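You operate a simulated robot arm through the tools that you are given. There is no shell and no other tool. Be economical: measure what you need, move in short steps, check, and stop when the job is done.

You are at the controls of a simulated two-armed robot. One attempt, no reset.

## Task
Isolate the generator; take its oil filter, fuel filter and oil cap off.
Fine: breaker off first, then the isolator, then the parts; oil filter upright in the steel tray, fuel filter upright on the narrow steel bench, cap on the ledge beside the battery.

The check looks at the end state, three seconds after you hand in, the way a careful person would. Anything else that was tipped, shoved, dropped, spilled or broken makes it a failure. Lids that push on must go on centred and level and be pressed home; caps that screw on are set level and turned clockwise until they are tight.

## Robot
Two 7-joint arms with two-finger parallel grippers on one trunk, on a base that drives. Base frame: it is fixed to the floor where the robot stands at the start and does not move with it; the origin is under the middle of the robot, x ahead of it, y to its left, z up. Readings come in mm, rad, newtons and seconds.
The left shoulder is at the start at [50, 161, 1123], the right one opposite. With the tool pointing down near the work surface each hand reaches from about 100 to 460 mm from the robot's upright axis, wherever it stands, measured 20 degrees to its own side. Places, roughly: blue speed knob [400, 100, 500]; inside of the small steel tray [300, 600, 800]; ledge beside the battery [800, 100, 900]; oil filler neck [1000, -100, 900]; red isolator [700, 0, 900]; red mushroom button [600, -100, 700]; small steel tray (20x15x5 cm) [300, 600, 800]; top of the narrow steel bench [500, 600, 800]; white breaker lever [500, 0, 600]; yellow dipstick of the generator (4x4x22 cm) [800, -100, 900]. Payload 3.43 kg a hand.
Tool frame (each hand has its own): the origin (TCP) lies between the finger pads and is the grasp point; the fingertips stand 30 mm ahead of it; z points along the fingers, y is the line along which they close. Largest opening 94 mm; finger width 28, thickness 10; the body of the gripper, 50 by 96 mm, starts 55 mm behind the TCP.
Orientation is that of the tool frame in the base frame, as [roll, pitch, yaw] about the fixed x, y, z axes, in that order (R = Rz(yaw) Ry(pitch) Rx(roll)). With the fingers straight down and closing along the base's y, the tool's x points along the base's -x, its y along +y and its z along -z.

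## Interface
- The arms move only by the tool drive_tool. It takes "left_rows", "right_rows" or both (then of equal length, played together; a hand with none holds still); each is a list of rows, each a list of 6 numbers: the shift along the base's x, y, z in mm, then the turn, a rotation vector about the base's x, y, z in rad. In form: [[tx, ty, tz, wx, wy, wz], ...]. A call has 1 to 12 rows; each row is the pose to reach, as a shift and turn from the pose commanded when the call began. "left_grip" and "right_grip" are, for a hand that has rows, the opening, from 0 (shut) to 1 (fully open), set as the call begins (left out, the last holds). Rows are played at 5 a second. More than 50 mm and 0.15 rad between two rows, or a gripper value outside its range, and nothing of the call is played. A pose out of reach is approached as far as the arm can. The call stops where the force on the tool passes 90 N (or 10 N more than at its start, if that is more) or the arm is blocked; 0.2 s more then pass. The fingers move at their own pace (about 45 mm/s each) and stop on an object; they squeeze with about 24 N. The grip force told is the motor's: it shows also when the fingers shut on nothing. Time passes only in rows, and 0.2 s behind the last, so rows that repeat a pose let the fingers close. The reply holds the time, the measured pose of the TCP, the force on the tool along the base axes, the opening and the grip force, in the units named above and with some noise, with the torque about the TCP (base axes, N m) and any sound that the robot's microphone picked up.
- Cameras (640 x 400 px; columns grow to the right, rows downward): "scene" is now at [122.8, 20.3, 1228.5]; the picture's right is [0.29, -0.96, 0.00], its down [-0.51, -0.16, -0.84] and it looks along [0.81, 0.25, -0.53] (base axes); focal length 214 px, centre (320, 200). "left" rides on the left gripper at [76, -14, -102] in its tool frame; the picture's right is [0.18, 0.98, 0.00], its down [-0.75, 0.14, -0.64] and it looks along [-0.63, 0.12, 0.77] (tool axes); focal length 243 px, centre (320, 200). "right" rides on the right gripper at [76, 14, -102] in its tool frame; the picture's right is [-0.18, 0.98, 0.00], its down [-0.75, -0.14, -0.64] and it looks along [-0.63, -0.12, 0.77] (tool axes); focal length 243 px, centre (320, 200).
- capture(camera): a new picture of that camera. It takes no simulated time.
- move_column(by): slides the trunk up (or, below 0, down) by that many mm; the arms and the scene camera ride with it, the base frame stays. It gives what a move gives, with no picture.
- drive_base(legs): drives the robot by 1 to 6 legs, each [ahead, left, turn to the left] in mm, mm and rad, along the robot's own axes; the way and the turn of a leg run together, so that a leg with both is an arc; at most 1500 mm and 3.142 rad a leg. The arms and the cameras ride along, it lands a little off, and it stops where it bumps. It gives what a move gives.
- turn_head(pan, tilt): turns the head with the scene camera to pan (to the left, within 1.396 rad either way) and tilt (down, from -0.506 to 1.204), counted from straight ahead of the robot. It gives what a move gives.
- probe_pixels(camera, pixels): for up to 12 pixels [column, row] of the newest picture of that camera ("zoom" is the newest enlarged one), the place [x, y, z] in the base frame of the surface seen there, good to about 2 mm, but the place of the scene camera against the robot may be out by one fixed shift of up to 25 mm in any direction. It takes no simulated time.
- close_up(camera, box): a new picture of the part [left, top, right, bottom] of that camera's present view, enlarged. It takes no simulated time.
- job_done(): hands the job in; it is judged then, once.

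Work in short steps. Measure before you move; look again where a grasp or a placing could have gone wrong, and mend it. You have 80 turns and 78 pictures in all, those below and enlarged ones among them. Open the grippers and draw the arms clear of the work before you hand the job in, unless the task says otherwise; then end with one line.

The tools are called after "Call:" as name(argument=value, ...) on one line, values as JSON. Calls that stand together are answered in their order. drive_tool: Moves the arms, as the interface text tells. Its arguments: {"type":"object","properties":{"left_rows":{"type":"array"},"left_grip":{"type":"number"},"right_rows":{"type":"array"},"right_grip":{"type":"number"}},"required":[]} The other tools are called the same way: move_column (by) slides the trunk up or down; drive_base (legs) drives the base; turn_head (pan, tilt) turns the head that bears the scene camera; capture (camera) takes a picture; probe_pixels (camera, pixels) gives the place of the surface under pixels of a picture; close_up (camera, box) takes an enlarged picture of a part of a camera's view; job_done () hands the job in.

At the start:

```text
time: 0.0
left_position: [348.7, 213.9, 1161.6]
left_ee_rot: [-3.141, -0.001, -3.141]
left_contact_force: [-0.5, -0.1, -0.2]
left_ft_torque: [0.0, 0.0, -0.01]
left_width: 93.9
left_grasp_force: 0.0
right_position: [494.0, -174.7, 1202.1]
right_ee_rot: [3.141, 0.0, 3.141]
right_contact_force: [-0.4, 0.8, 0.0]
right_ft_torque: [0.01, 0.0, 0.02]
right_width: 94.0
right_grasp_force: 0.1
trunk travel left (down, up): [-150.0, 117.0]
robot x, y, heading: [-1.8, -1.0, -0.002]
head pan, tilt: [0.298, 0.564]
```

scene: 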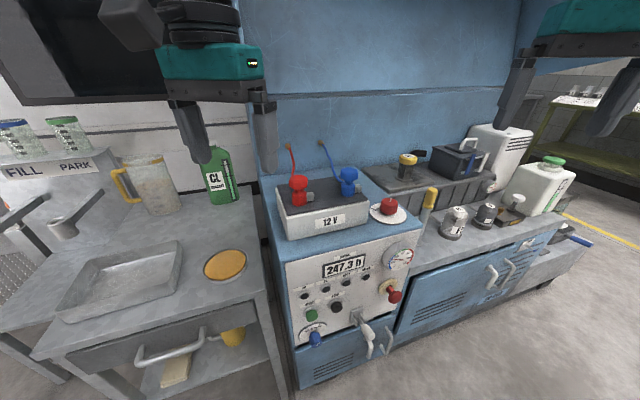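
right: 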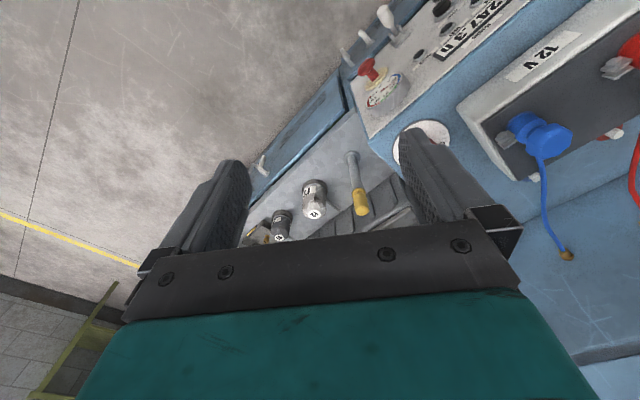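
left: 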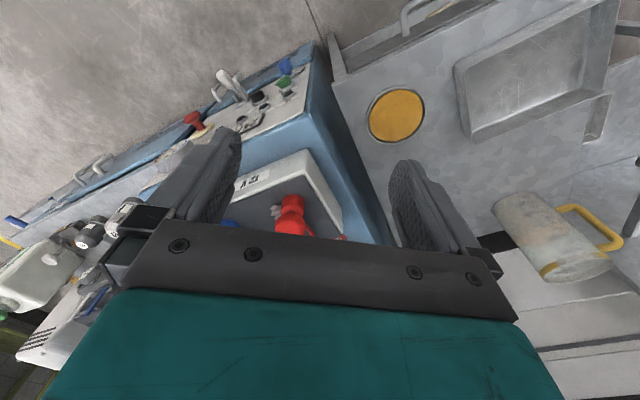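

The scene shows the generator panel around (350,290), filters near (455,220) and (485,215), cap near (515,200). I take enlarged views for detail.

Call:
close_up(camera="scene", box=[270, 160, 430, 360])

Call:
close_up(camera="scene", box=[370, 120, 590, 270])

```text
2.00 times, centred on (350, 260) of scene
```

zoom: 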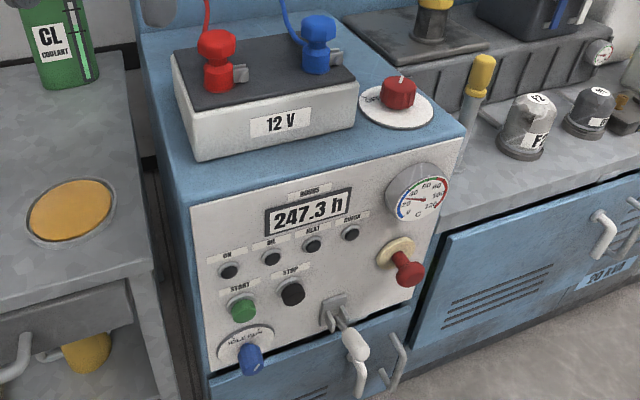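

```text
2.67 times, centred on (480, 195) of scene
```

zoom: 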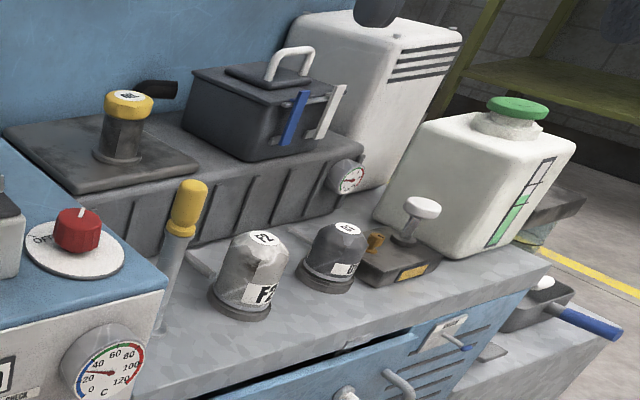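

I zoom further on the filters to read their labels, and probe the main parts.

Call:
probe_pixels(camera="zoom", pixels=[[128, 98], [122, 155], [265, 239], [240, 310], [346, 230], [330, 288], [77, 215], [80, 232], [190, 190], [320, 330], [422, 205], [60, 285]])

Call:
close_up(camera="scene", box=[435, 190, 515, 240])

Call:
close_up(camera="scene", box=[330, 170, 440, 340])

```text
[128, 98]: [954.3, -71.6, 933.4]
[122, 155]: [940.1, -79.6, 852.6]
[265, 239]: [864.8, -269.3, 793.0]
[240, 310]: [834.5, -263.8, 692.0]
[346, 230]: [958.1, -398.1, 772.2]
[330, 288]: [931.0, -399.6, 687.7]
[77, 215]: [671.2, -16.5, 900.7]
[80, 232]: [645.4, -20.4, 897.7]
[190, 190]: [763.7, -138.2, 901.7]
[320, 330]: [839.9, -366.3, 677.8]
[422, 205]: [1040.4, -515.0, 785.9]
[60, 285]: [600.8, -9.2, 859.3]
```

```text
8.00 times, centred on (475, 215) of scene
```

zoom: 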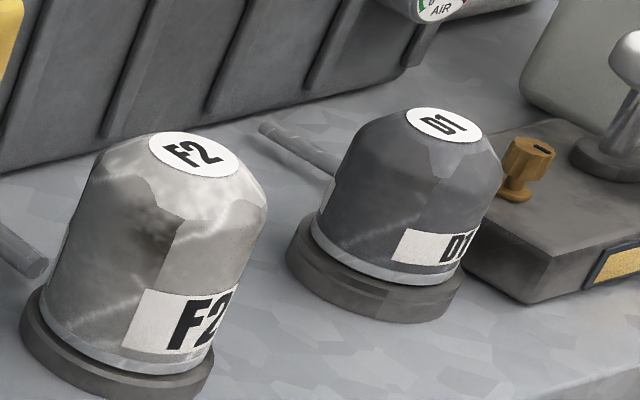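

```text
2.35 times, centred on (385, 255) of scene
```

zoom: 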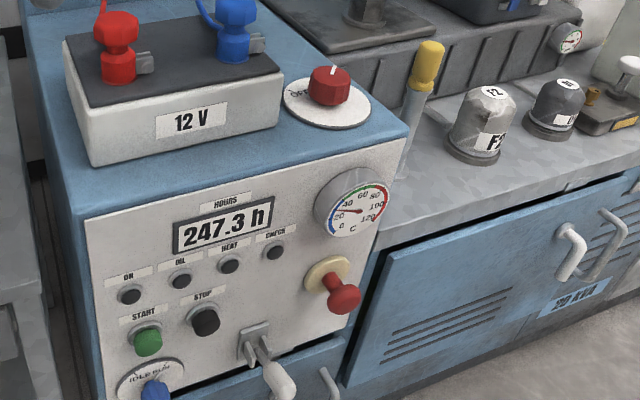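

The two filters are labelled F2 (near) and D1 (far); I need to know which is oil. I look around for a legend and labels.

Call:
turn_head(pan=-0.35, tilt=0.45)

Call:
capture(camera="scene")

Call:
turn_head(pan=1.1, tilt=0.45)

Call:
capture(camera="scene")

```text
time: 1.0
left_position: [349.2, 214.2, 1161.9]
left_ee_rot: [-3.141, -0.001, -3.141]
left_contact_force: [0.3, 0.6, -0.3]
left_ft_torque: [0.0, 0.01, 0.0]
left_width: 93.9
left_grasp_force: 0.0
right_position: [494.3, -175.5, 1200.9]
right_ee_rot: [3.142, 0.0, 3.141]
right_contact_force: [0.5, -1.0, 0.4]
right_ft_torque: [-0.01, 0.03, -0.01]
right_width: 93.8
right_grasp_force: 0.0
trunk travel left (down, up): [-150.0, 117.0]
robot x, y, heading: [-2.3, -0.5, -0.006]
head pan, tilt: [-0.351, 0.45]
```

```text
70 pictures are left
```

scene: 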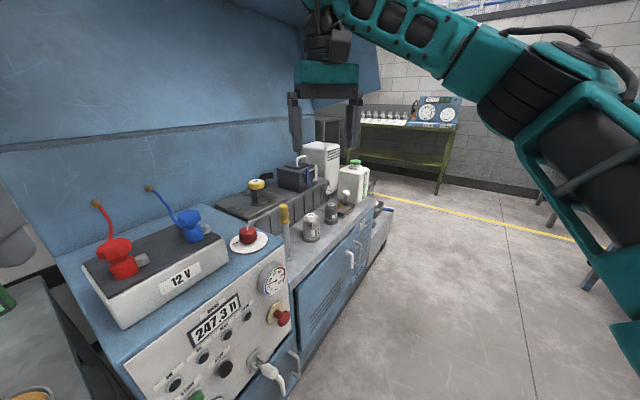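

```text
time: 2.6
left_position: [349.4, 214.6, 1161.6]
left_ee_rot: [3.141, 0.0, -3.14]
left_contact_force: [0.8, 0.0, 0.5]
left_ft_torque: [-0.01, 0.03, -0.01]
left_width: 94.1
left_grasp_force: 0.1
right_position: [493.8, -176.7, 1202.3]
right_ee_rot: [3.141, 0.0, -3.141]
right_contact_force: [-0.4, 0.4, -0.4]
right_ft_torque: [-0.01, -0.01, 0.0]
right_width: 94.0
right_grasp_force: 0.0
trunk travel left (down, up): [-150.0, 117.0]
robot x, y, heading: [2.3, -2.5, 0.003]
head pan, tilt: [1.1, 0.45]
```

```text
69 pictures are left
```

scene: 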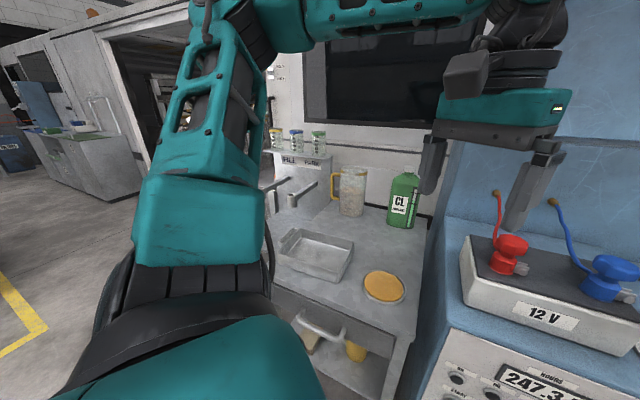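

Jars and labels at (295,140), and cylinders on the olive bench. I zoom on the jars, and back on the far bench.

Call:
close_up(camera="scene", box=[250, 110, 450, 235])

Call:
turn_head(pan=-0.35, tilt=0.45)

Call:
close_up(camera="scene", box=[340, 80, 480, 170])

Call:
close_up(camera="scene", box=[230, 150, 390, 250])

```text
3.20 times, centred on (350, 172) of scene
```

zoom: 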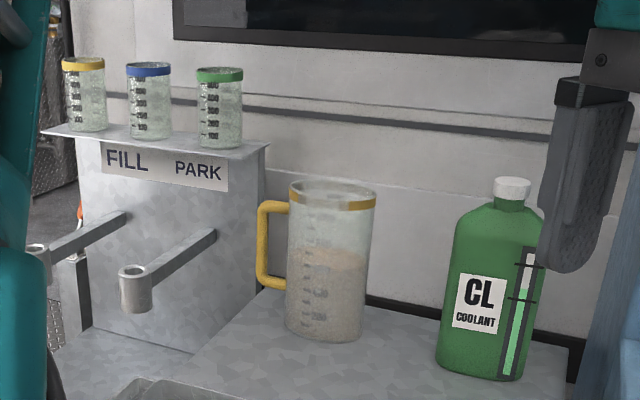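

```text
time: 4.2
left_position: [349.6, 214.3, 1161.6]
left_ee_rot: [3.14, 0.0, -3.141]
left_contact_force: [0.2, -0.7, 0.0]
left_ft_torque: [0.0, 0.0, -0.03]
left_width: 93.9
left_grasp_force: 0.2
right_position: [493.8, -175.1, 1202.3]
right_ee_rot: [3.141, 0.001, 3.141]
right_contact_force: [0.0, -0.3, 0.4]
right_ft_torque: [0.01, -0.04, -0.03]
right_width: 94.0
right_grasp_force: 0.1
trunk travel left (down, up): [-150.0, 117.0]
robot x, y, heading: [-2.2, -1.2, 0.002]
head pan, tilt: [-0.351, 0.45]
```

```text
4.44 times, centred on (410, 125) of scene
```

zoom: 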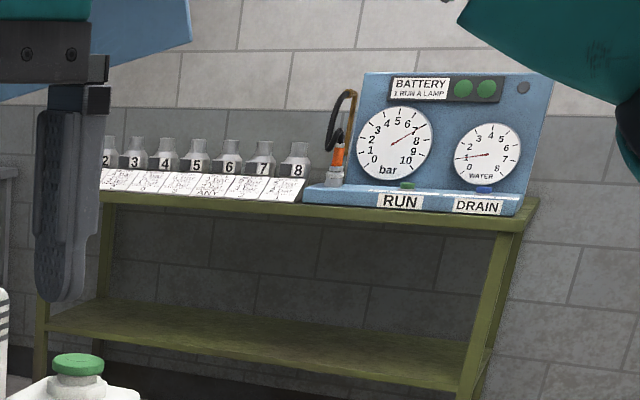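

```text
4.00 times, centred on (310, 200) of scene
```

zoom: 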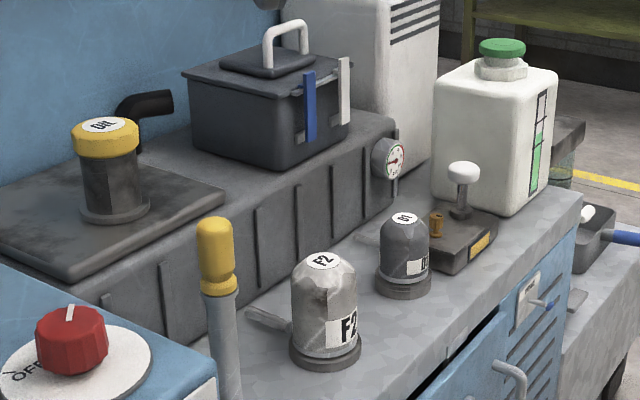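

F2 stands by the dipstick, D1 by the hand primer. I zoom on the primer's label and survey the rest (behind right and far left) for a legend.

Call:
close_up(camera="scene", box=[325, 185, 385, 230])

Call:
turn_head(pan=1.39, tilt=0.2)

Call:
capture(camera="scene")

Call:
turn_head(pan=-1.39, tilt=0.3)

Call:
capture(camera="scene")

```text
8.89 times, centred on (355, 208) of scene
```

zoom: 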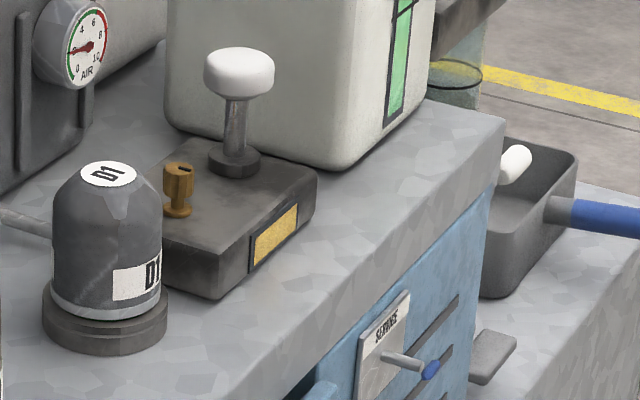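

```text
time: 5.9
left_position: [349.6, 213.6, 1161.6]
left_ee_rot: [-3.141, -0.001, -3.139]
left_contact_force: [-0.7, 0.1, 0.4]
left_ft_torque: [0.03, -0.02, -0.02]
left_width: 94.1
left_grasp_force: 0.0
right_position: [494.9, -176.2, 1201.8]
right_ee_rot: [3.141, -0.001, -3.142]
right_contact_force: [-0.1, 0.2, -0.4]
right_ft_torque: [0.0, 0.04, 0.03]
right_width: 94.0
right_grasp_force: 0.0
trunk travel left (down, up): [-150.0, 117.0]
robot x, y, heading: [-0.1, -3.2, 0.002]
head pan, tilt: [1.389, 0.201]
```

```text
64 pictures are left
```

scene: 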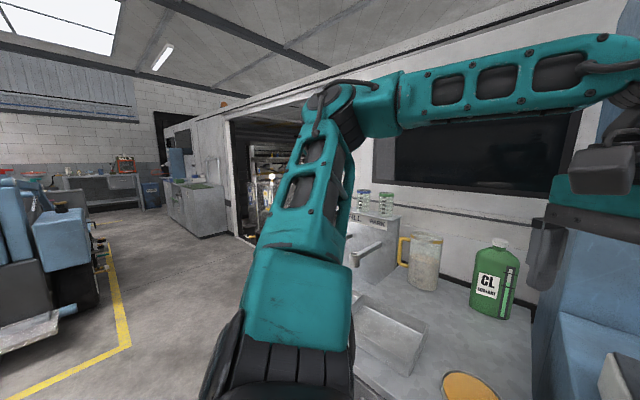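

```text
time: 8.4
left_position: [348.6, 214.7, 1162.2]
left_ee_rot: [3.141, 0.001, -3.139]
left_contact_force: [-0.7, 0.0, 0.6]
left_ft_torque: [-0.03, -0.01, 0.0]
left_width: 93.9
left_grasp_force: 0.1
right_position: [493.0, -175.6, 1202.2]
right_ee_rot: [3.141, 0.001, 3.141]
right_contact_force: [-0.4, 0.0, 0.6]
right_ft_torque: [0.0, 0.0, 0.0]
right_width: 94.1
right_grasp_force: 0.1
trunk travel left (down, up): [-150.0, 117.0]
robot x, y, heading: [-2.6, 2.1, 0.005]
head pan, tilt: [-1.389, 0.3]
```

```text
63 pictures are left
```

scene: 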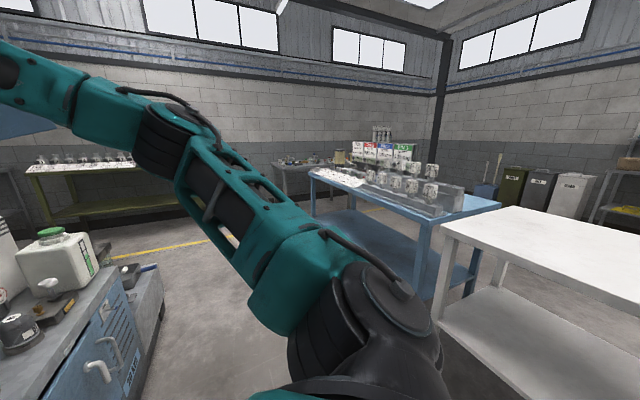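

There's a blue bench with filters, boxes and a paper chart at (390,170). I zoom there.

Call:
close_up(camera="scene", box=[300, 120, 460, 220])

Call:
close_up(camera="scene", box=[310, 160, 370, 200])

```text
4.00 times, centred on (380, 170) of scene
```

zoom: 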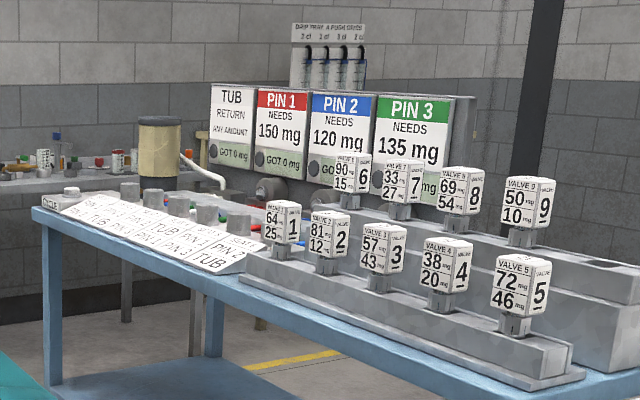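

```text
10.00 times, centred on (340, 180) of scene
```

zoom: 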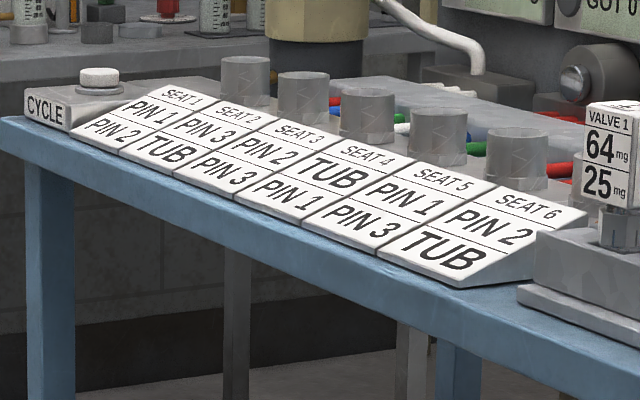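

Those belong to another job. The generator has a "SERVICE" card at about (363,222) in the earlier view; I look at it more closely.

Call:
turn_head(pan=-0.35, tilt=0.6)

Call:
close_up(camera="scene", box=[330, 165, 400, 220])

Call:
close_up(camera="scene", box=[110, 150, 390, 330])

```text
time: 9.7
left_position: [349.8, 214.0, 1161.3]
left_ee_rot: [-3.141, 0.001, -3.138]
left_contact_force: [-0.3, 0.4, 0.2]
left_ft_torque: [-0.03, 0.01, 0.02]
left_width: 93.9
left_grasp_force: 0.0
right_position: [494.1, -176.3, 1202.0]
right_ee_rot: [3.141, 0.001, 3.141]
right_contact_force: [-0.1, 0.5, 0.4]
right_ft_torque: [-0.03, 0.01, 0.02]
right_width: 94.3
right_grasp_force: 0.0
trunk travel left (down, up): [-150.0, 117.0]
robot x, y, heading: [-0.0, -0.6, -0.004]
head pan, tilt: [-0.351, 0.6]
```

```text
7.27 times, centred on (365, 192) of scene
```

zoom: 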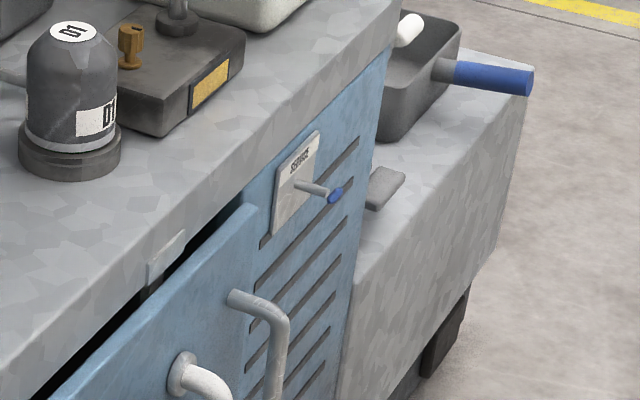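

```text
2.22 times, centred on (250, 240) of scene
```

zoom: 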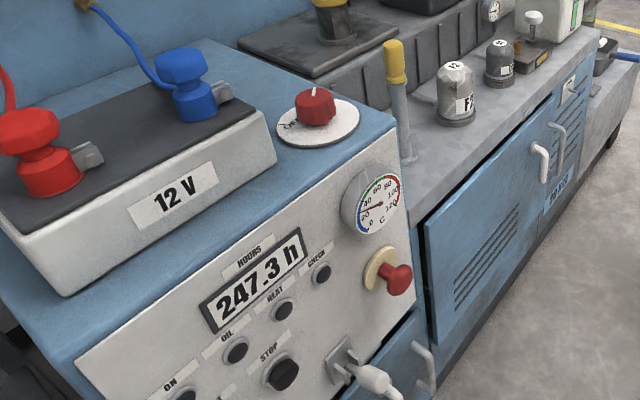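

I look closely at the breaker lever and the isolator, from a lower tilt.

Call:
turn_head(pan=0.05, tilt=0.8)

Call:
capture(camera="scene")

```text
time: 10.5
left_position: [350.0, 213.5, 1162.4]
left_ee_rot: [-3.141, 0.0, -3.139]
left_contact_force: [-0.3, -0.3, 0.8]
left_ft_torque: [-0.02, 0.02, -0.02]
left_width: 93.9
left_grasp_force: 0.0
right_position: [494.6, -175.2, 1202.2]
right_ee_rot: [3.14, -0.003, 3.141]
right_contact_force: [-0.3, 0.0, 0.0]
right_ft_torque: [0.01, 0.02, 0.01]
right_width: 93.9
right_grasp_force: 0.1
trunk travel left (down, up): [-150.0, 117.0]
robot x, y, heading: [0.9, -0.7, -0.002]
head pan, tilt: [0.051, 0.799]
```

```text
58 pictures are left
```

scene: 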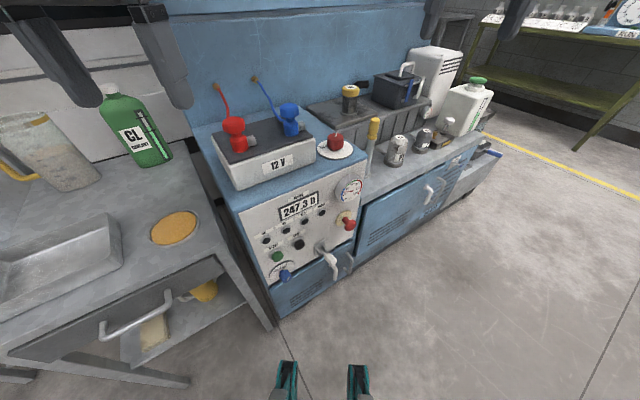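

Call:
close_up(camera="scene", box=[280, 120, 380, 300])

Call:
close_up(camera="scene", box=[290, 230, 370, 280])

```text
2.22 times, centred on (330, 210) of scene
```

zoom: 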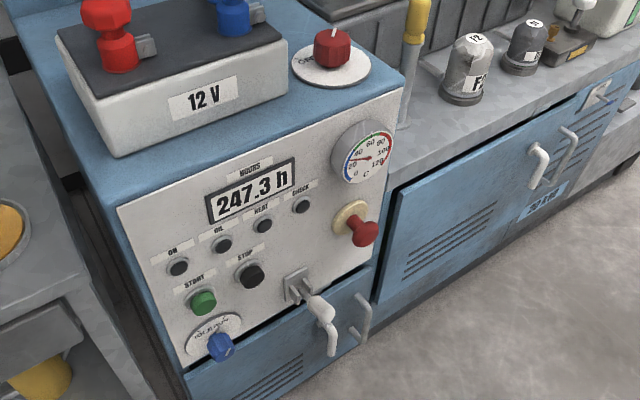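

```text
8.00 times, centred on (330, 255) of scene
```

zoom: 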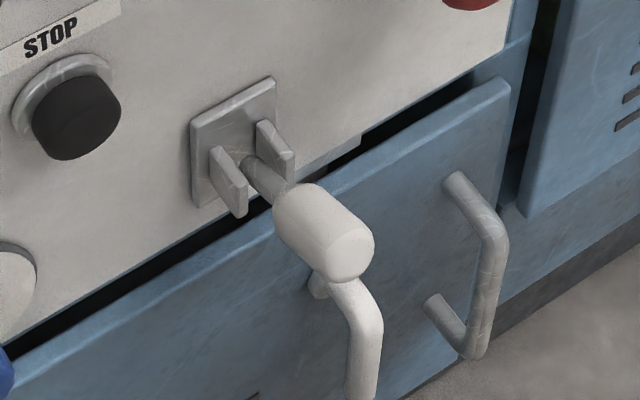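

I probe the lever's pivot, neck and white grip, and the panel.

Call:
probe_pixels(camera="zoom", pixels=[[205, 150], [265, 95], [260, 175], [275, 200], [300, 200], [345, 250], [350, 262], [300, 240], [150, 160], [480, 210], [370, 330], [330, 310]])

```text
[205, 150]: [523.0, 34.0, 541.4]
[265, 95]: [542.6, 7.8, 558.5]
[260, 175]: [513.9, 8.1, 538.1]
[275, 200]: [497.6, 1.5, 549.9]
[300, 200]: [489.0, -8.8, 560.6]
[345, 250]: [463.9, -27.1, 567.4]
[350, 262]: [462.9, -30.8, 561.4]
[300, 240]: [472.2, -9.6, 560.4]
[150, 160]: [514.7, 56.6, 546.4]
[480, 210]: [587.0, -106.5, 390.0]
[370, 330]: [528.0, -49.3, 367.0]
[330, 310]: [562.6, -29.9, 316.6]
```

Breaker lever points outward and ~23° up (ON); down is off. I calibrate the layout: probing ground obstacles, isolator, and neighbouring surfaces from the wide scene picture.

Call:
probe_pixels(camera="scene", pixels=[[272, 325], [185, 380], [280, 315], [355, 270], [375, 120], [366, 168], [336, 141], [345, 152], [322, 150], [220, 255], [60, 345], [250, 200]])

Call:
capture(camera="right")

Call:
capture(camera="left")

```text
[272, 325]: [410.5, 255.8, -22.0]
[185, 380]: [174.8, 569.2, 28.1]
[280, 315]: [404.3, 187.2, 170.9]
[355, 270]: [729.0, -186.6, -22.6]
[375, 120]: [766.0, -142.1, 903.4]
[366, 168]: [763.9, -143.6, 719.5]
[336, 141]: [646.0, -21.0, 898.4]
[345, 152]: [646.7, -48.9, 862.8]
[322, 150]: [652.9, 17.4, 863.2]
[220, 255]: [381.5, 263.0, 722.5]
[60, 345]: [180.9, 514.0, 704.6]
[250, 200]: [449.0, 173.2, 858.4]
```

```text
55 pictures are left
```

right: 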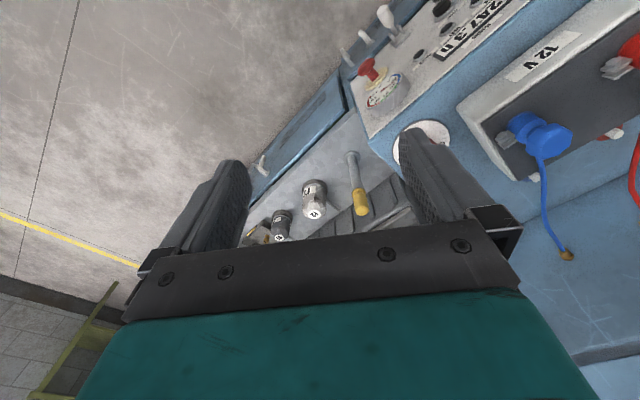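

```text
54 pictures are left
```

left: 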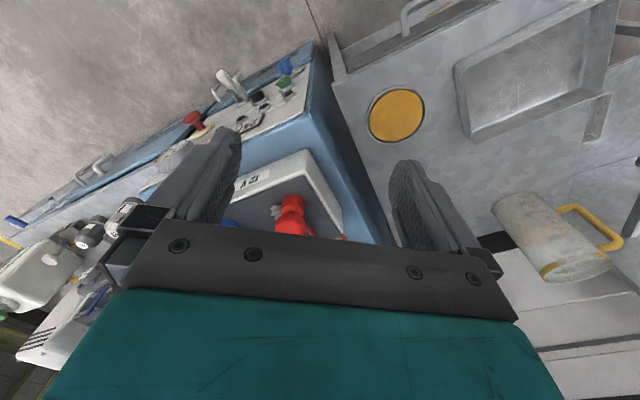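

Scene floor reads z≈-22, so the scene shift is partly known. I probe the same features with the hand cameras.

Call:
probe_pixels(camera="right", pixels=[[316, 213], [280, 238], [312, 190], [386, 14], [367, 66], [358, 212], [350, 155], [349, 115], [440, 140], [480, 135], [50, 100], [385, 100]])

Call:
probe_pixels(camera="left", pixels=[[221, 73], [238, 92], [395, 117], [340, 70], [335, 110], [520, 100], [478, 135], [560, 20], [189, 118], [270, 30], [245, 95], [232, 85]])

Call:
probe_pixels(camera="scene", pixels=[[395, 140], [423, 134], [175, 228], [60, 260], [328, 255], [345, 222], [349, 90], [352, 112], [320, 195], [377, 122], [105, 255], [120, 215]])

```text
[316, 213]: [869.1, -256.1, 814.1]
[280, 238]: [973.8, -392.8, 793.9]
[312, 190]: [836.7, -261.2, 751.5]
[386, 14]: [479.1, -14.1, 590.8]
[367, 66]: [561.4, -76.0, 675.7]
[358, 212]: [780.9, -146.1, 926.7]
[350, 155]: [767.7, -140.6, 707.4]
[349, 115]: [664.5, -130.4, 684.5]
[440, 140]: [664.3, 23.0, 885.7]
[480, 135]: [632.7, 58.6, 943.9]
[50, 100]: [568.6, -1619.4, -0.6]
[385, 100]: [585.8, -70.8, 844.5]
```

```text
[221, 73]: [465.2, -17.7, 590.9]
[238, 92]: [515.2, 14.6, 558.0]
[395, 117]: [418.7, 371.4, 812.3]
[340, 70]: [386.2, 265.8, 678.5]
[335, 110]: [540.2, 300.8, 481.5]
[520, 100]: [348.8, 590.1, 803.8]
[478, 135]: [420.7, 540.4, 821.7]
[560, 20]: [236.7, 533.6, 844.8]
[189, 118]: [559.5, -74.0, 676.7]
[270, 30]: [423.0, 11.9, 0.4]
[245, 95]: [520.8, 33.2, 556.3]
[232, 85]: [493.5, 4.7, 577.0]
```

```text
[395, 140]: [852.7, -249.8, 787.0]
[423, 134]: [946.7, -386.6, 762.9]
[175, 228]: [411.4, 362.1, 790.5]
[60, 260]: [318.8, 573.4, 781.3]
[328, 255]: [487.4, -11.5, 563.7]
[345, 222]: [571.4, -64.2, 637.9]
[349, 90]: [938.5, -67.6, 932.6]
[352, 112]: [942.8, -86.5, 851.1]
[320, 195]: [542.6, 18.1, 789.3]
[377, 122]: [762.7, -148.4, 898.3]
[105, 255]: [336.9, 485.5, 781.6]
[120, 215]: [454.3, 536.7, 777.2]
```

Hand-camera and scene readings agree after about +22 mm in z (and some in x). I now probe edges to learn the generator's orientation.

Call:
probe_pixels(camera="scene", pixels=[[242, 204], [300, 184], [358, 164], [255, 235], [350, 200], [262, 262], [290, 290], [340, 270], [375, 200], [470, 140], [375, 188], [465, 133]])

```text
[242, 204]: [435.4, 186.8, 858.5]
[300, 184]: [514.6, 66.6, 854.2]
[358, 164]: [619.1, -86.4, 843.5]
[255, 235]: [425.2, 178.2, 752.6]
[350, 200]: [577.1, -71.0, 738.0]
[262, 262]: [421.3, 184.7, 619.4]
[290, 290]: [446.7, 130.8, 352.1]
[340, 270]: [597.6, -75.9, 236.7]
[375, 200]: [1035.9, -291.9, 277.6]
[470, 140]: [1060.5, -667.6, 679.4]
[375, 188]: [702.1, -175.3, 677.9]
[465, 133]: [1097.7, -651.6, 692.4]
```

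Generator front faces the robot at about 0.6 rad to the left. I drive to stand before the breaker, squared to the panel.

Call:
drive_base(legs=[[107, -108, 0], [0, 0, 0.6]])

Call:
capture(camera="right")

```text
time: 13.8
left_position: [274.7, 266.3, 1162.8]
left_ee_rot: [-3.141, 0.0, -2.541]
left_contact_force: [-0.8, 0.3, -0.5]
left_ft_torque: [0.05, -0.04, -0.01]
left_width: 94.0
left_grasp_force: 0.2
right_position: [614.8, 24.9, 1201.7]
right_ee_rot: [3.141, -0.002, -2.541]
right_contact_force: [0.7, -0.5, 0.1]
right_ft_torque: [-0.03, -0.02, -0.02]
right_width: 93.8
right_grasp_force: 0.1
trunk travel left (down, up): [-150.0, 117.0]
robot x, y, heading: [105.4, -110.7, 0.603]
head pan, tilt: [0.051, 0.799]
```

```text
53 pictures are left
```

right: 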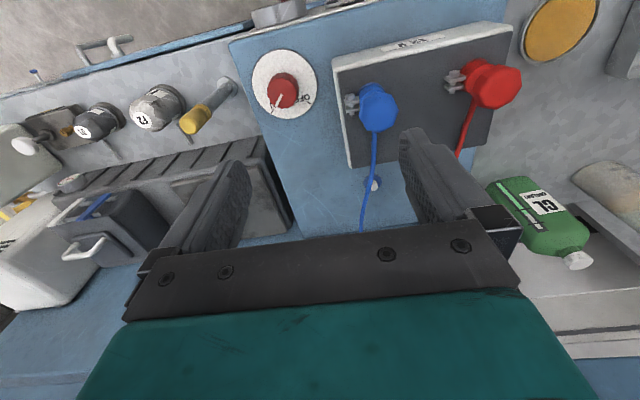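

The right hand is over the isolator side. I pull it back above the lever (about [475,-14]), fingers closed.

Call:
drive_tool(right_rows=[[-40, -11, 0, 0, 0, 0], [-80, -22, 0, 0, 0, 0], [-115, -32, 0, 0, 0, 0], [-142, -40, 0, 0, 0, 0], [-142, -40, -45, 0, 0, 0], [-142, -40, -90, 0, 0, 0], [-142, -40, -135, 0, 0, 0], [-142, -40, -180, 0, 0, 0], [-142, -40, -225, 0, 0, 0], [-142, -40, -270, 0, 0, 0], [-142, -40, -315, 0, 0, 0], [-142, -40, -350, 0, 0, 0]], right_grip=0)

Call:
capture(camera="right")

```text
time: 16.4
left_position: [275.8, 265.0, 1161.8]
left_ee_rot: [3.141, 0.001, -2.54]
left_contact_force: [0.7, 1.0, -0.3]
left_ft_torque: [-0.02, 0.04, 0.01]
left_width: 94.2
left_grasp_force: 0.0
right_position: [473.0, -16.7, 851.7]
right_ee_rot: [3.139, 0.002, -2.541]
right_contact_force: [0.3, 0.4, 0.2]
right_ft_torque: [0.0, -0.03, 0.01]
right_width: 0.0
right_grasp_force: 23.9
trunk travel left (down, up): [-150.0, 117.0]
robot x, y, heading: [105.0, -107.4, 0.6]
head pan, tilt: [0.051, 0.799]
```

```text
52 pictures are left
```

right: 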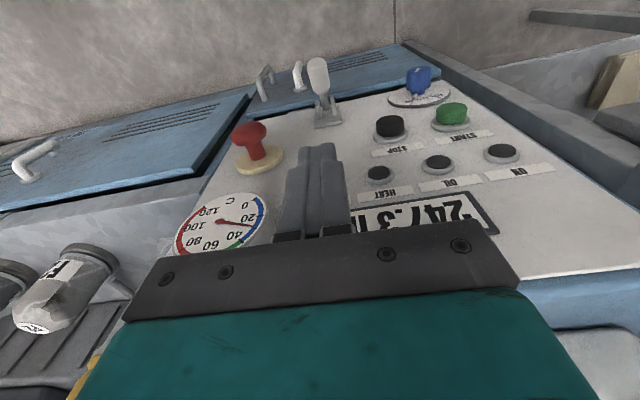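

The lever's white grip is at (318,75). I probe it precisely with this camera.

Call:
probe_pixels(camera="right", pixels=[[318, 65], [320, 85], [323, 98], [325, 108], [331, 115], [250, 132], [390, 120], [298, 75], [262, 85], [262, 162]])

```text
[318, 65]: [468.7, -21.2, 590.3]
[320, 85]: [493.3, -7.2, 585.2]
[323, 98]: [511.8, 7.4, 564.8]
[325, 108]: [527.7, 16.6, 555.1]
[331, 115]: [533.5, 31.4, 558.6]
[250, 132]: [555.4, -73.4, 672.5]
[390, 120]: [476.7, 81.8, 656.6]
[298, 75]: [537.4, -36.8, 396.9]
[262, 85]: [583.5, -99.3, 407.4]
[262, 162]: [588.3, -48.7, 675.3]
```

The grip's top is at z≈590. I descend onto it and push down in small steps until it snaps to the stop.

Call:
drive_tool(right_rows=[[0, 0, -45, 0, 0, 0], [0, 0, -90, 0, 0, 0], [0, 0, -135, 0, 0, 0], [0, 0, -180, 0, 0, 0], [0, 0, -215, 0, 0, 0], [0, 0, -228, 0, 0, 0], [0, 0, -240, 0, 0, 0], [0, 0, -252, 0, 0, 0], [0, 0, -264, 0, 0, 0], [0, 0, -276, 0, 0, 0], [0, 0, -286, 0, 0, 0], [0, 0, -296, 0, 0, 0]])

Call:
close_up(camera="scene", box=[240, 160, 440, 360])

```text
time: 18.9
left_position: [273.1, 262.5, 1164.2]
left_ee_rot: [-3.14, 0.003, -2.542]
left_contact_force: [0.1, 0.5, 0.4]
left_ft_torque: [0.02, 0.0, 0.03]
left_width: 93.8
left_grasp_force: 0.2
right_position: [473.2, -13.8, 574.0]
right_ee_rot: [-3.138, 0.002, -2.544]
right_contact_force: [-14.1, -24.2, 63.5]
right_ft_torque: [-0.57, -0.48, 0.24]
right_width: 0.0
right_grasp_force: 23.2
trunk travel left (down, up): [-150.0, 117.0]
robot x, y, heading: [106.8, -109.2, 0.599]
head pan, tilt: [0.051, 0.799]
stopped in row 12 (right hand): the force on the tool passed its limit at 108 N (the readings are from after the stop); the commanded pose is now the measured one
```

```text
2.00 times, centred on (340, 260) of scene
```

zoom: 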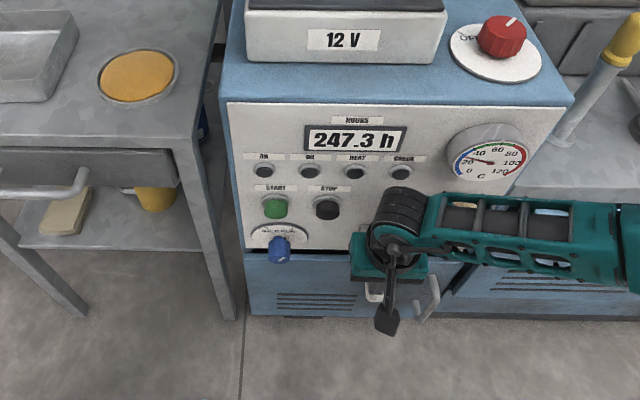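

Tip stopped at z≈544 with 108 N, likely at the end stop. I raise the hand and look.

Call:
drive_tool(right_rows=[[-3, -2, 30, 0, 0, 0], [-3, -2, 75, 0, 0, 0], [-3, -2, 120, 0, 0, 0], [-3, -2, 165, 0, 0, 0], [-3, -2, 210, 0, 0, 0], [-3, -2, 255, 0, 0, 0], [-3, -2, 280, 0, 0, 0]])

Call:
close_up(camera="right", box=[220, 30, 460, 180])

Call:
probe_pixels(camera="zoom", pixels=[[260, 90], [260, 110], [262, 130], [270, 150], [275, 175], [280, 190], [310, 90]])

```text
time: 20.5
left_position: [274.9, 265.6, 1161.9]
left_ee_rot: [3.142, -0.002, -2.541]
left_contact_force: [0.7, 0.6, -0.9]
left_ft_torque: [-0.05, -0.01, 0.0]
left_width: 94.0
left_grasp_force: 0.1
right_position: [472.7, -17.3, 848.3]
right_ee_rot: [-3.137, 0.0, -2.542]
right_contact_force: [-0.6, 0.3, 1.3]
right_ft_torque: [0.01, -0.01, -0.01]
right_width: 0.0
right_grasp_force: 24.0
trunk travel left (down, up): [-150.0, 117.0]
robot x, y, heading: [103.7, -106.8, 0.598]
head pan, tilt: [0.051, 0.799]
```

```text
2.67 times, centred on (340, 105) of right
```

zoom: 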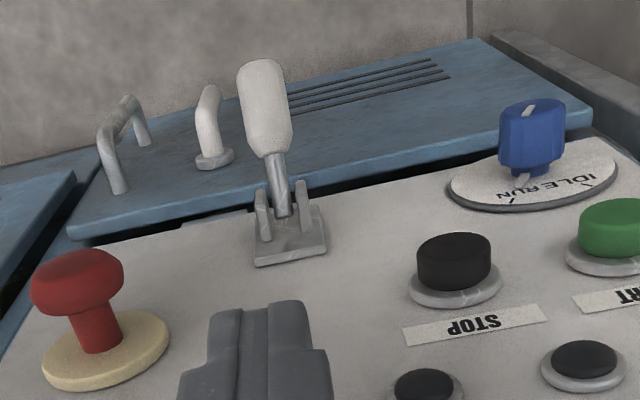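

```text
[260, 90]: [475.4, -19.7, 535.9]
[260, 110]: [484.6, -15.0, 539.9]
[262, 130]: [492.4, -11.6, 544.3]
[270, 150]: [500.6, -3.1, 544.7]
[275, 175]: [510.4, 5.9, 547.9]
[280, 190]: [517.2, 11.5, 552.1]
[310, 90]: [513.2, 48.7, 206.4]
```

The lever is now ~23° below horizontal: breaker off. Next the isolator; I look at its dial enlarged, and probe it.

Call:
turn_head(pan=-0.2, tilt=0.6)

Call:
capture(camera="scene")

Call:
close_up(camera="scene", box=[310, 160, 410, 225])

```text
time: 21.3
left_position: [276.1, 264.1, 1160.7]
left_ee_rot: [-3.141, 0.0, -2.541]
left_contact_force: [-1.0, -0.1, 1.0]
left_ft_torque: [-0.01, -0.05, -0.01]
left_width: 93.8
left_grasp_force: 0.0
right_position: [471.7, -15.3, 847.7]
right_ee_rot: [-3.14, 0.002, -2.541]
right_contact_force: [-0.3, -0.7, 0.4]
right_ft_torque: [-0.03, 0.01, 0.02]
right_width: 0.0
right_grasp_force: 24.0
trunk travel left (down, up): [-150.0, 117.0]
robot x, y, heading: [106.1, -106.4, 0.597]
head pan, tilt: [-0.201, 0.6]
```

```text
49 pictures are left
```

scene: 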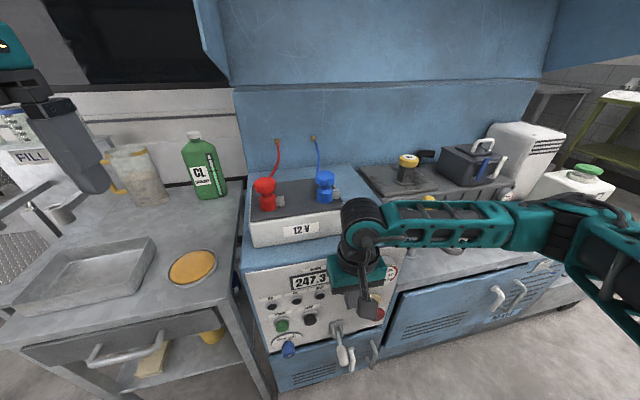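

```text
6.15 times, centred on (360, 192) of scene
```

zoom: 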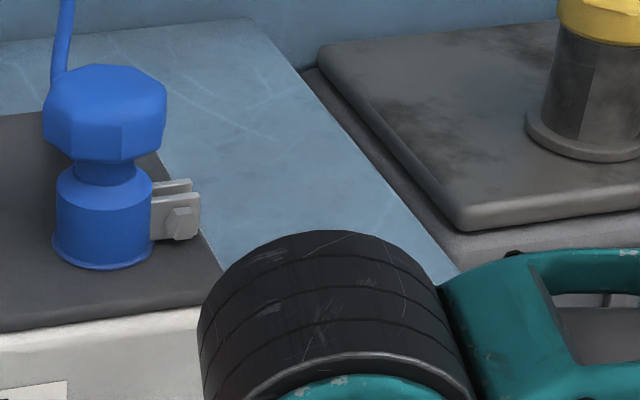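

The arm hides the isolator. I raise the hand and move it so that its camera sees the isolator dial from closer.

Call:
drive_tool(right_rows=[[-10, -5, 45, 0, 0, 0], [-10, -5, 90, 0, 0, 0], [-10, -5, 135, 0, 0, 0], [-10, -5, 180, 0, 0, 0], [0, -5, 220, 0, 0, 0], [40, 0, 235, 0, 0, 0], [80, 10, 235, 0, 0, 0], [110, 15, 235, 0, 0, 0]], right_grip=0.75)

Call:
capture(camera="right")

```text
time: 23.1
left_position: [276.0, 266.4, 1161.6]
left_ee_rot: [3.142, 0.001, -2.54]
left_contact_force: [0.1, 0.3, -0.1]
left_ft_torque: [-0.02, 0.03, 0.02]
left_width: 94.0
left_grasp_force: 0.1
right_position: [583.5, -0.7, 1083.2]
right_ee_rot: [-3.139, 0.002, -2.543]
right_contact_force: [-0.6, 0.8, 0.0]
right_ft_torque: [0.02, 0.0, 0.04]
right_width: 70.6
right_grasp_force: 0.1
trunk travel left (down, up): [-150.0, 117.0]
robot x, y, heading: [104.0, -114.9, 0.596]
head pan, tilt: [-0.201, 0.6]
```

```text
47 pictures are left
```

right: 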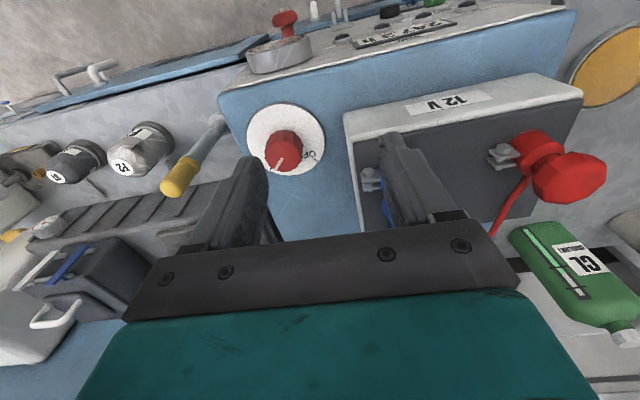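

I enlarge the dial.

Call:
close_up(camera="right", box=[235, 95, 335, 180])

Call:
probe_pixels(camera="right", pixels=[[283, 140], [283, 162], [276, 168], [268, 150], [298, 145], [284, 150], [260, 120], [310, 125], [315, 165], [288, 178], [277, 163], [283, 156]])

```text
4.71 times, centred on (285, 138) of right
```

zoom: 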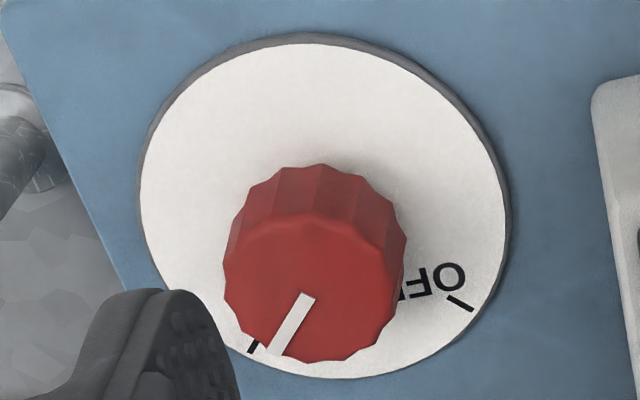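

```text
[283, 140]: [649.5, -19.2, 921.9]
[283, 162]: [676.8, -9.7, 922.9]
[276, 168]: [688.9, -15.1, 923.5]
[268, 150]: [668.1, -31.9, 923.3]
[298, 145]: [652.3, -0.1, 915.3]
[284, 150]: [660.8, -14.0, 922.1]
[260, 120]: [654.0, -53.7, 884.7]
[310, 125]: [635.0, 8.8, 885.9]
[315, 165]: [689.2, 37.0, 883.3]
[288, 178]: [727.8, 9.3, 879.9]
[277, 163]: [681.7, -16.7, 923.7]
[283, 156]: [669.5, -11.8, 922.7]
```

I probe the two tick marks and the disc rim to compute the turn needed.

Call:
probe_pixels(camera="right", pixels=[[270.6, 169.2], [314.7, 159.9], [284, 104.5], [248, 140], [323.5, 140], [287, 175], [278, 170.5], [282.5, 159.5], [268.5, 137], [302.5, 151], [285, 172.3], [283, 133]])

```text
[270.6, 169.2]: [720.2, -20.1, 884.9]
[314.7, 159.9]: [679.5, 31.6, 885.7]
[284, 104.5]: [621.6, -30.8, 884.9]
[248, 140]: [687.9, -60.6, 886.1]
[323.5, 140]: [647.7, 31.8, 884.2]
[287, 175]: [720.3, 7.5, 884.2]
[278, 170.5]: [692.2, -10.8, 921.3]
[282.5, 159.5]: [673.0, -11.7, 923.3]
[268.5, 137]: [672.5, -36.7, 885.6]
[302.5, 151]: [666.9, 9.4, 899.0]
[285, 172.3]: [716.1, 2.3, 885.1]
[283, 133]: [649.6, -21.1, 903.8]
```

Dial centre ≈(670,-12), knob Ø≈42 up to z 923; ON→OFF needs ≈+87° (counter-clockwise). I check the battery and terminal clearances from the scene view.

Call:
capture(camera="scene")

Call:
probe_pixels(camera="scene", pixels=[[325, 176], [336, 196], [340, 215], [345, 210], [350, 200], [325, 195], [265, 185], [318, 140], [408, 160], [408, 180], [360, 190], [375, 190]])

```text
45 pictures are left
```

scene: 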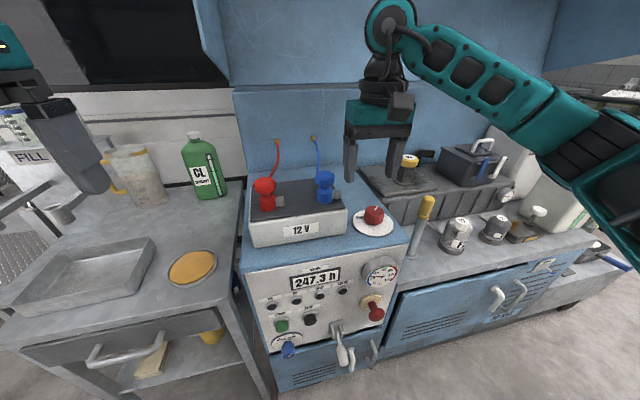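

```text
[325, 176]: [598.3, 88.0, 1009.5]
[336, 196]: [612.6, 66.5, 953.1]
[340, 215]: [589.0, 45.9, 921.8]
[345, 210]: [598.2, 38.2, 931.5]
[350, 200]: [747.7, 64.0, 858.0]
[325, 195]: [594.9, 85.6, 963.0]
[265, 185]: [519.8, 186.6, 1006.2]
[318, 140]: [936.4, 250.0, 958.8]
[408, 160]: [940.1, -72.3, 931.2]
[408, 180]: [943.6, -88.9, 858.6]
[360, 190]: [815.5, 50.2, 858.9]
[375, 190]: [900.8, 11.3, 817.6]
```

The blue terminal (top z≈1032) is ~117 mm from the knob, so there is room. I shift the hand sideways right first and then drive 100 mm closer for reach.

Call:
drive_tool(right_rows=[[20, -30, 0, 0, 0, 0], [40, -60, 0, 0, 0, -0.14], [50, -75, 0, 0, 0, -0.28], [50, -75, 0, 0, 0, -0.42]])

Call:
drive_base(legs=[[100, 0, 0]])

```text
time: 24.1
left_position: [276.2, 264.7, 1161.9]
left_ee_rot: [-3.141, 0.0, -2.541]
left_contact_force: [0.0, 0.1, 0.1]
left_ft_torque: [0.0, -0.01, -0.01]
left_width: 93.9
left_grasp_force: 0.0
right_position: [633.4, -76.4, 1083.8]
right_ee_rot: [-3.141, 0.001, -2.966]
right_contact_force: [-0.1, 0.1, -0.2]
right_ft_torque: [0.01, 0.02, 0.02]
right_width: 70.5
right_grasp_force: 0.0
trunk travel left (down, up): [-150.0, 117.0]
robot x, y, heading: [109.5, -106.9, 0.595]
head pan, tilt: [-0.201, 0.6]
```

```text
time: 25.4
left_position: [355.8, 319.9, 1160.7]
left_ee_rot: [-3.141, -0.001, -2.542]
left_contact_force: [-0.2, 0.1, 0.0]
left_ft_torque: [-0.05, 0.04, 0.02]
left_width: 93.9
left_grasp_force: 0.1
right_position: [713.5, -21.0, 1083.1]
right_ee_rot: [-3.139, 0.001, -2.963]
right_contact_force: [-0.2, -0.2, -0.2]
right_ft_torque: [-0.01, -0.01, 0.0]
right_width: 70.6
right_grasp_force: 0.1
trunk travel left (down, up): [-150.0, 117.0]
robot x, y, heading: [188.6, -53.0, 0.603]
head pan, tilt: [-0.201, 0.6]
stopped in leg 1: the robot was blocked; the commanded pose is now the measured one
```

The base bumped at v≈125; I back off 12 mm, and use the measured hand pose.

Call:
drive_base(legs=[[-12, 0, 0]])

Call:
turn_head(pan=0.0, tilt=1.0)

Call:
capture(camera="scene")

```text
time: 26.1
left_position: [347.3, 313.6, 1161.3]
left_ee_rot: [3.141, 0.0, -2.541]
left_contact_force: [-0.3, 0.0, 0.6]
left_ft_torque: [0.03, -0.01, -0.02]
left_width: 93.9
left_grasp_force: 0.1
right_position: [703.9, -27.9, 1082.8]
right_ee_rot: [-3.14, 0.002, -2.962]
right_contact_force: [1.1, -0.8, -0.2]
right_ft_torque: [-0.01, -0.02, 0.04]
right_width: 70.5
right_grasp_force: 0.1
trunk travel left (down, up): [-150.0, 117.0]
robot x, y, heading: [180.0, -61.4, 0.599]
head pan, tilt: [-0.201, 0.6]
```

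```text
time: 27.0
left_position: [346.1, 315.0, 1160.9]
left_ee_rot: [-3.141, -0.001, -2.542]
left_contact_force: [0.7, -0.5, 0.8]
left_ft_torque: [0.01, 0.0, -0.01]
left_width: 93.8
left_grasp_force: 0.0
right_position: [703.8, -27.2, 1081.9]
right_ee_rot: [-3.137, 0.0, -2.965]
right_contact_force: [-0.2, 0.1, 0.2]
right_ft_torque: [-0.01, 0.02, 0.01]
right_width: 70.3
right_grasp_force: 0.1
trunk travel left (down, up): [-150.0, 117.0]
robot x, y, heading: [181.0, -59.6, 0.595]
head pan, tilt: [0.0, 1.0]
```

```text
44 pictures are left
```

scene: 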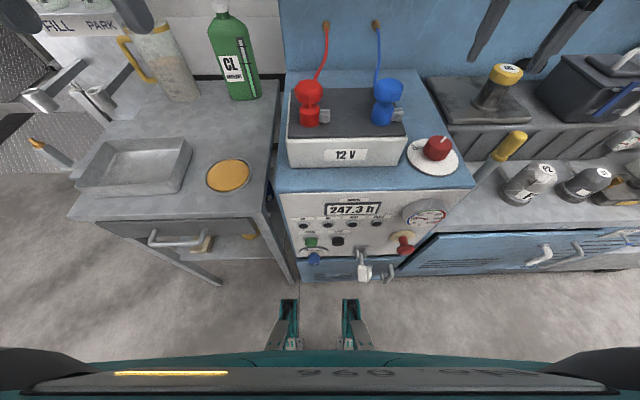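

All intact. I lower the open hand over the knob: shift (-34,+15), then down to TCP z≈921.

Call:
drive_tool(right_rows=[[-34, 15, 0, 0, 0, 0], [-34, 15, -40, 0, 0, 0], [-34, 15, -80, 0, 0, 0], [-34, 15, -120, 0, 0, 0]])

Call:
capture(camera="right")

```text
time: 28.0
left_position: [347.3, 314.3, 1161.2]
left_ee_rot: [-3.141, -0.002, -2.543]
left_contact_force: [0.6, 0.1, 0.7]
left_ft_torque: [0.01, 0.02, 0.01]
left_width: 94.0
left_grasp_force: 0.0
right_position: [670.4, -12.9, 962.9]
right_ee_rot: [-3.137, 0.002, -2.965]
right_contact_force: [0.2, 0.1, -0.1]
right_ft_torque: [-0.04, -0.01, 0.03]
right_width: 70.4
right_grasp_force: 0.0
trunk travel left (down, up): [-150.0, 117.0]
robot x, y, heading: [181.8, -65.4, 0.6]
head pan, tilt: [0.0, 1.0]
```

```text
43 pictures are left
```

right: 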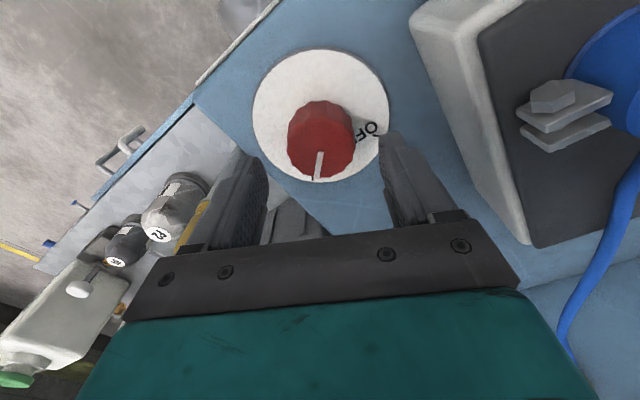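

The knob lies between the fingers. I go down the last 41 mm and close on it.

Call:
drive_tool(right_rows=[[0, 0, -25, 0, 0, 0], [0, 0, -41, 0, 0, 0]])

Call:
drive_tool(right_rows=[[0, 0, 0, 0, 0, 0], [0, 0, 0, 0, 0, 0], [0, 0, 0, 0, 0, 0]], right_grip=0)

Call:
drive_tool(right_rows=[[0, 0, 0, 0, 0, 0.14], [0, 0, 0, 0, 0, 0.28], [0, 0, 0, 0, 0, 0.42], [0, 0, 0, 0, 0, 0.56], [0, 0, 0, 0, 0, 0.7], [0, 0, 0, 0, 0, 0.84], [0, 0, 0, 0, 0, 0.98], [0, 0, 0, 0, 0, 1.12], [0, 0, 0, 0, 0, 1.26], [0, 0, 0, 0, 0, 1.4], [0, 0, 0, 0, 0, 1.53], [0, 0, 0, 0, 0, 1.58]])

```text
time: 28.6
left_position: [348.1, 313.8, 1163.1]
left_ee_rot: [3.141, -0.001, -2.542]
left_contact_force: [0.0, 0.2, 0.0]
left_ft_torque: [-0.02, -0.01, -0.02]
left_width: 93.8
left_grasp_force: 0.0
right_position: [670.4, -12.6, 921.7]
right_ee_rot: [-3.137, 0.0, -2.963]
right_contact_force: [-0.9, 0.0, 0.2]
right_ft_torque: [-0.02, 0.01, 0.03]
right_width: 70.6
right_grasp_force: 0.1
trunk travel left (down, up): [-150.0, 117.0]
robot x, y, heading: [176.3, -61.7, 0.598]
head pan, tilt: [0.0, 1.0]
```

```text
time: 29.4
left_position: [346.8, 312.9, 1160.2]
left_ee_rot: [3.141, 0.001, -2.54]
left_contact_force: [-0.8, -0.3, -0.6]
left_ft_torque: [-0.03, 0.0, 0.03]
left_width: 94.0
left_grasp_force: 0.0
right_position: [669.8, -12.6, 921.2]
right_ee_rot: [-3.138, 0.003, -2.964]
right_contact_force: [-1.4, -2.6, -2.4]
right_ft_torque: [0.38, -0.09, 0.0]
right_width: 47.2
right_grasp_force: 42.5
trunk travel left (down, up): [-150.0, 117.0]
robot x, y, heading: [181.3, -58.8, 0.597]
head pan, tilt: [0.0, 1.0]
```

```text
time: 32.0
left_position: [357.0, 316.1, 1158.6]
left_ee_rot: [3.139, -0.009, -2.541]
left_contact_force: [0.1, 0.5, -0.8]
left_ft_torque: [-0.05, -0.02, 0.03]
left_width: 93.9
left_grasp_force: 0.1
right_position: [667.6, -16.2, 931.6]
right_ee_rot: [-3.006, -0.003, -1.627]
right_contact_force: [71.2, 11.0, -18.8]
right_ft_torque: [0.38, 0.05, -0.2]
right_width: 48.8
right_grasp_force: 45.2
right hand out of reach, approached as far as the arm can: row 9, 10, 11, 12
trunk travel left (down, up): [-150.0, 117.0]
robot x, y, heading: [181.7, -58.6, 0.599]
head pan, tilt: [0.0, 1.0]
```

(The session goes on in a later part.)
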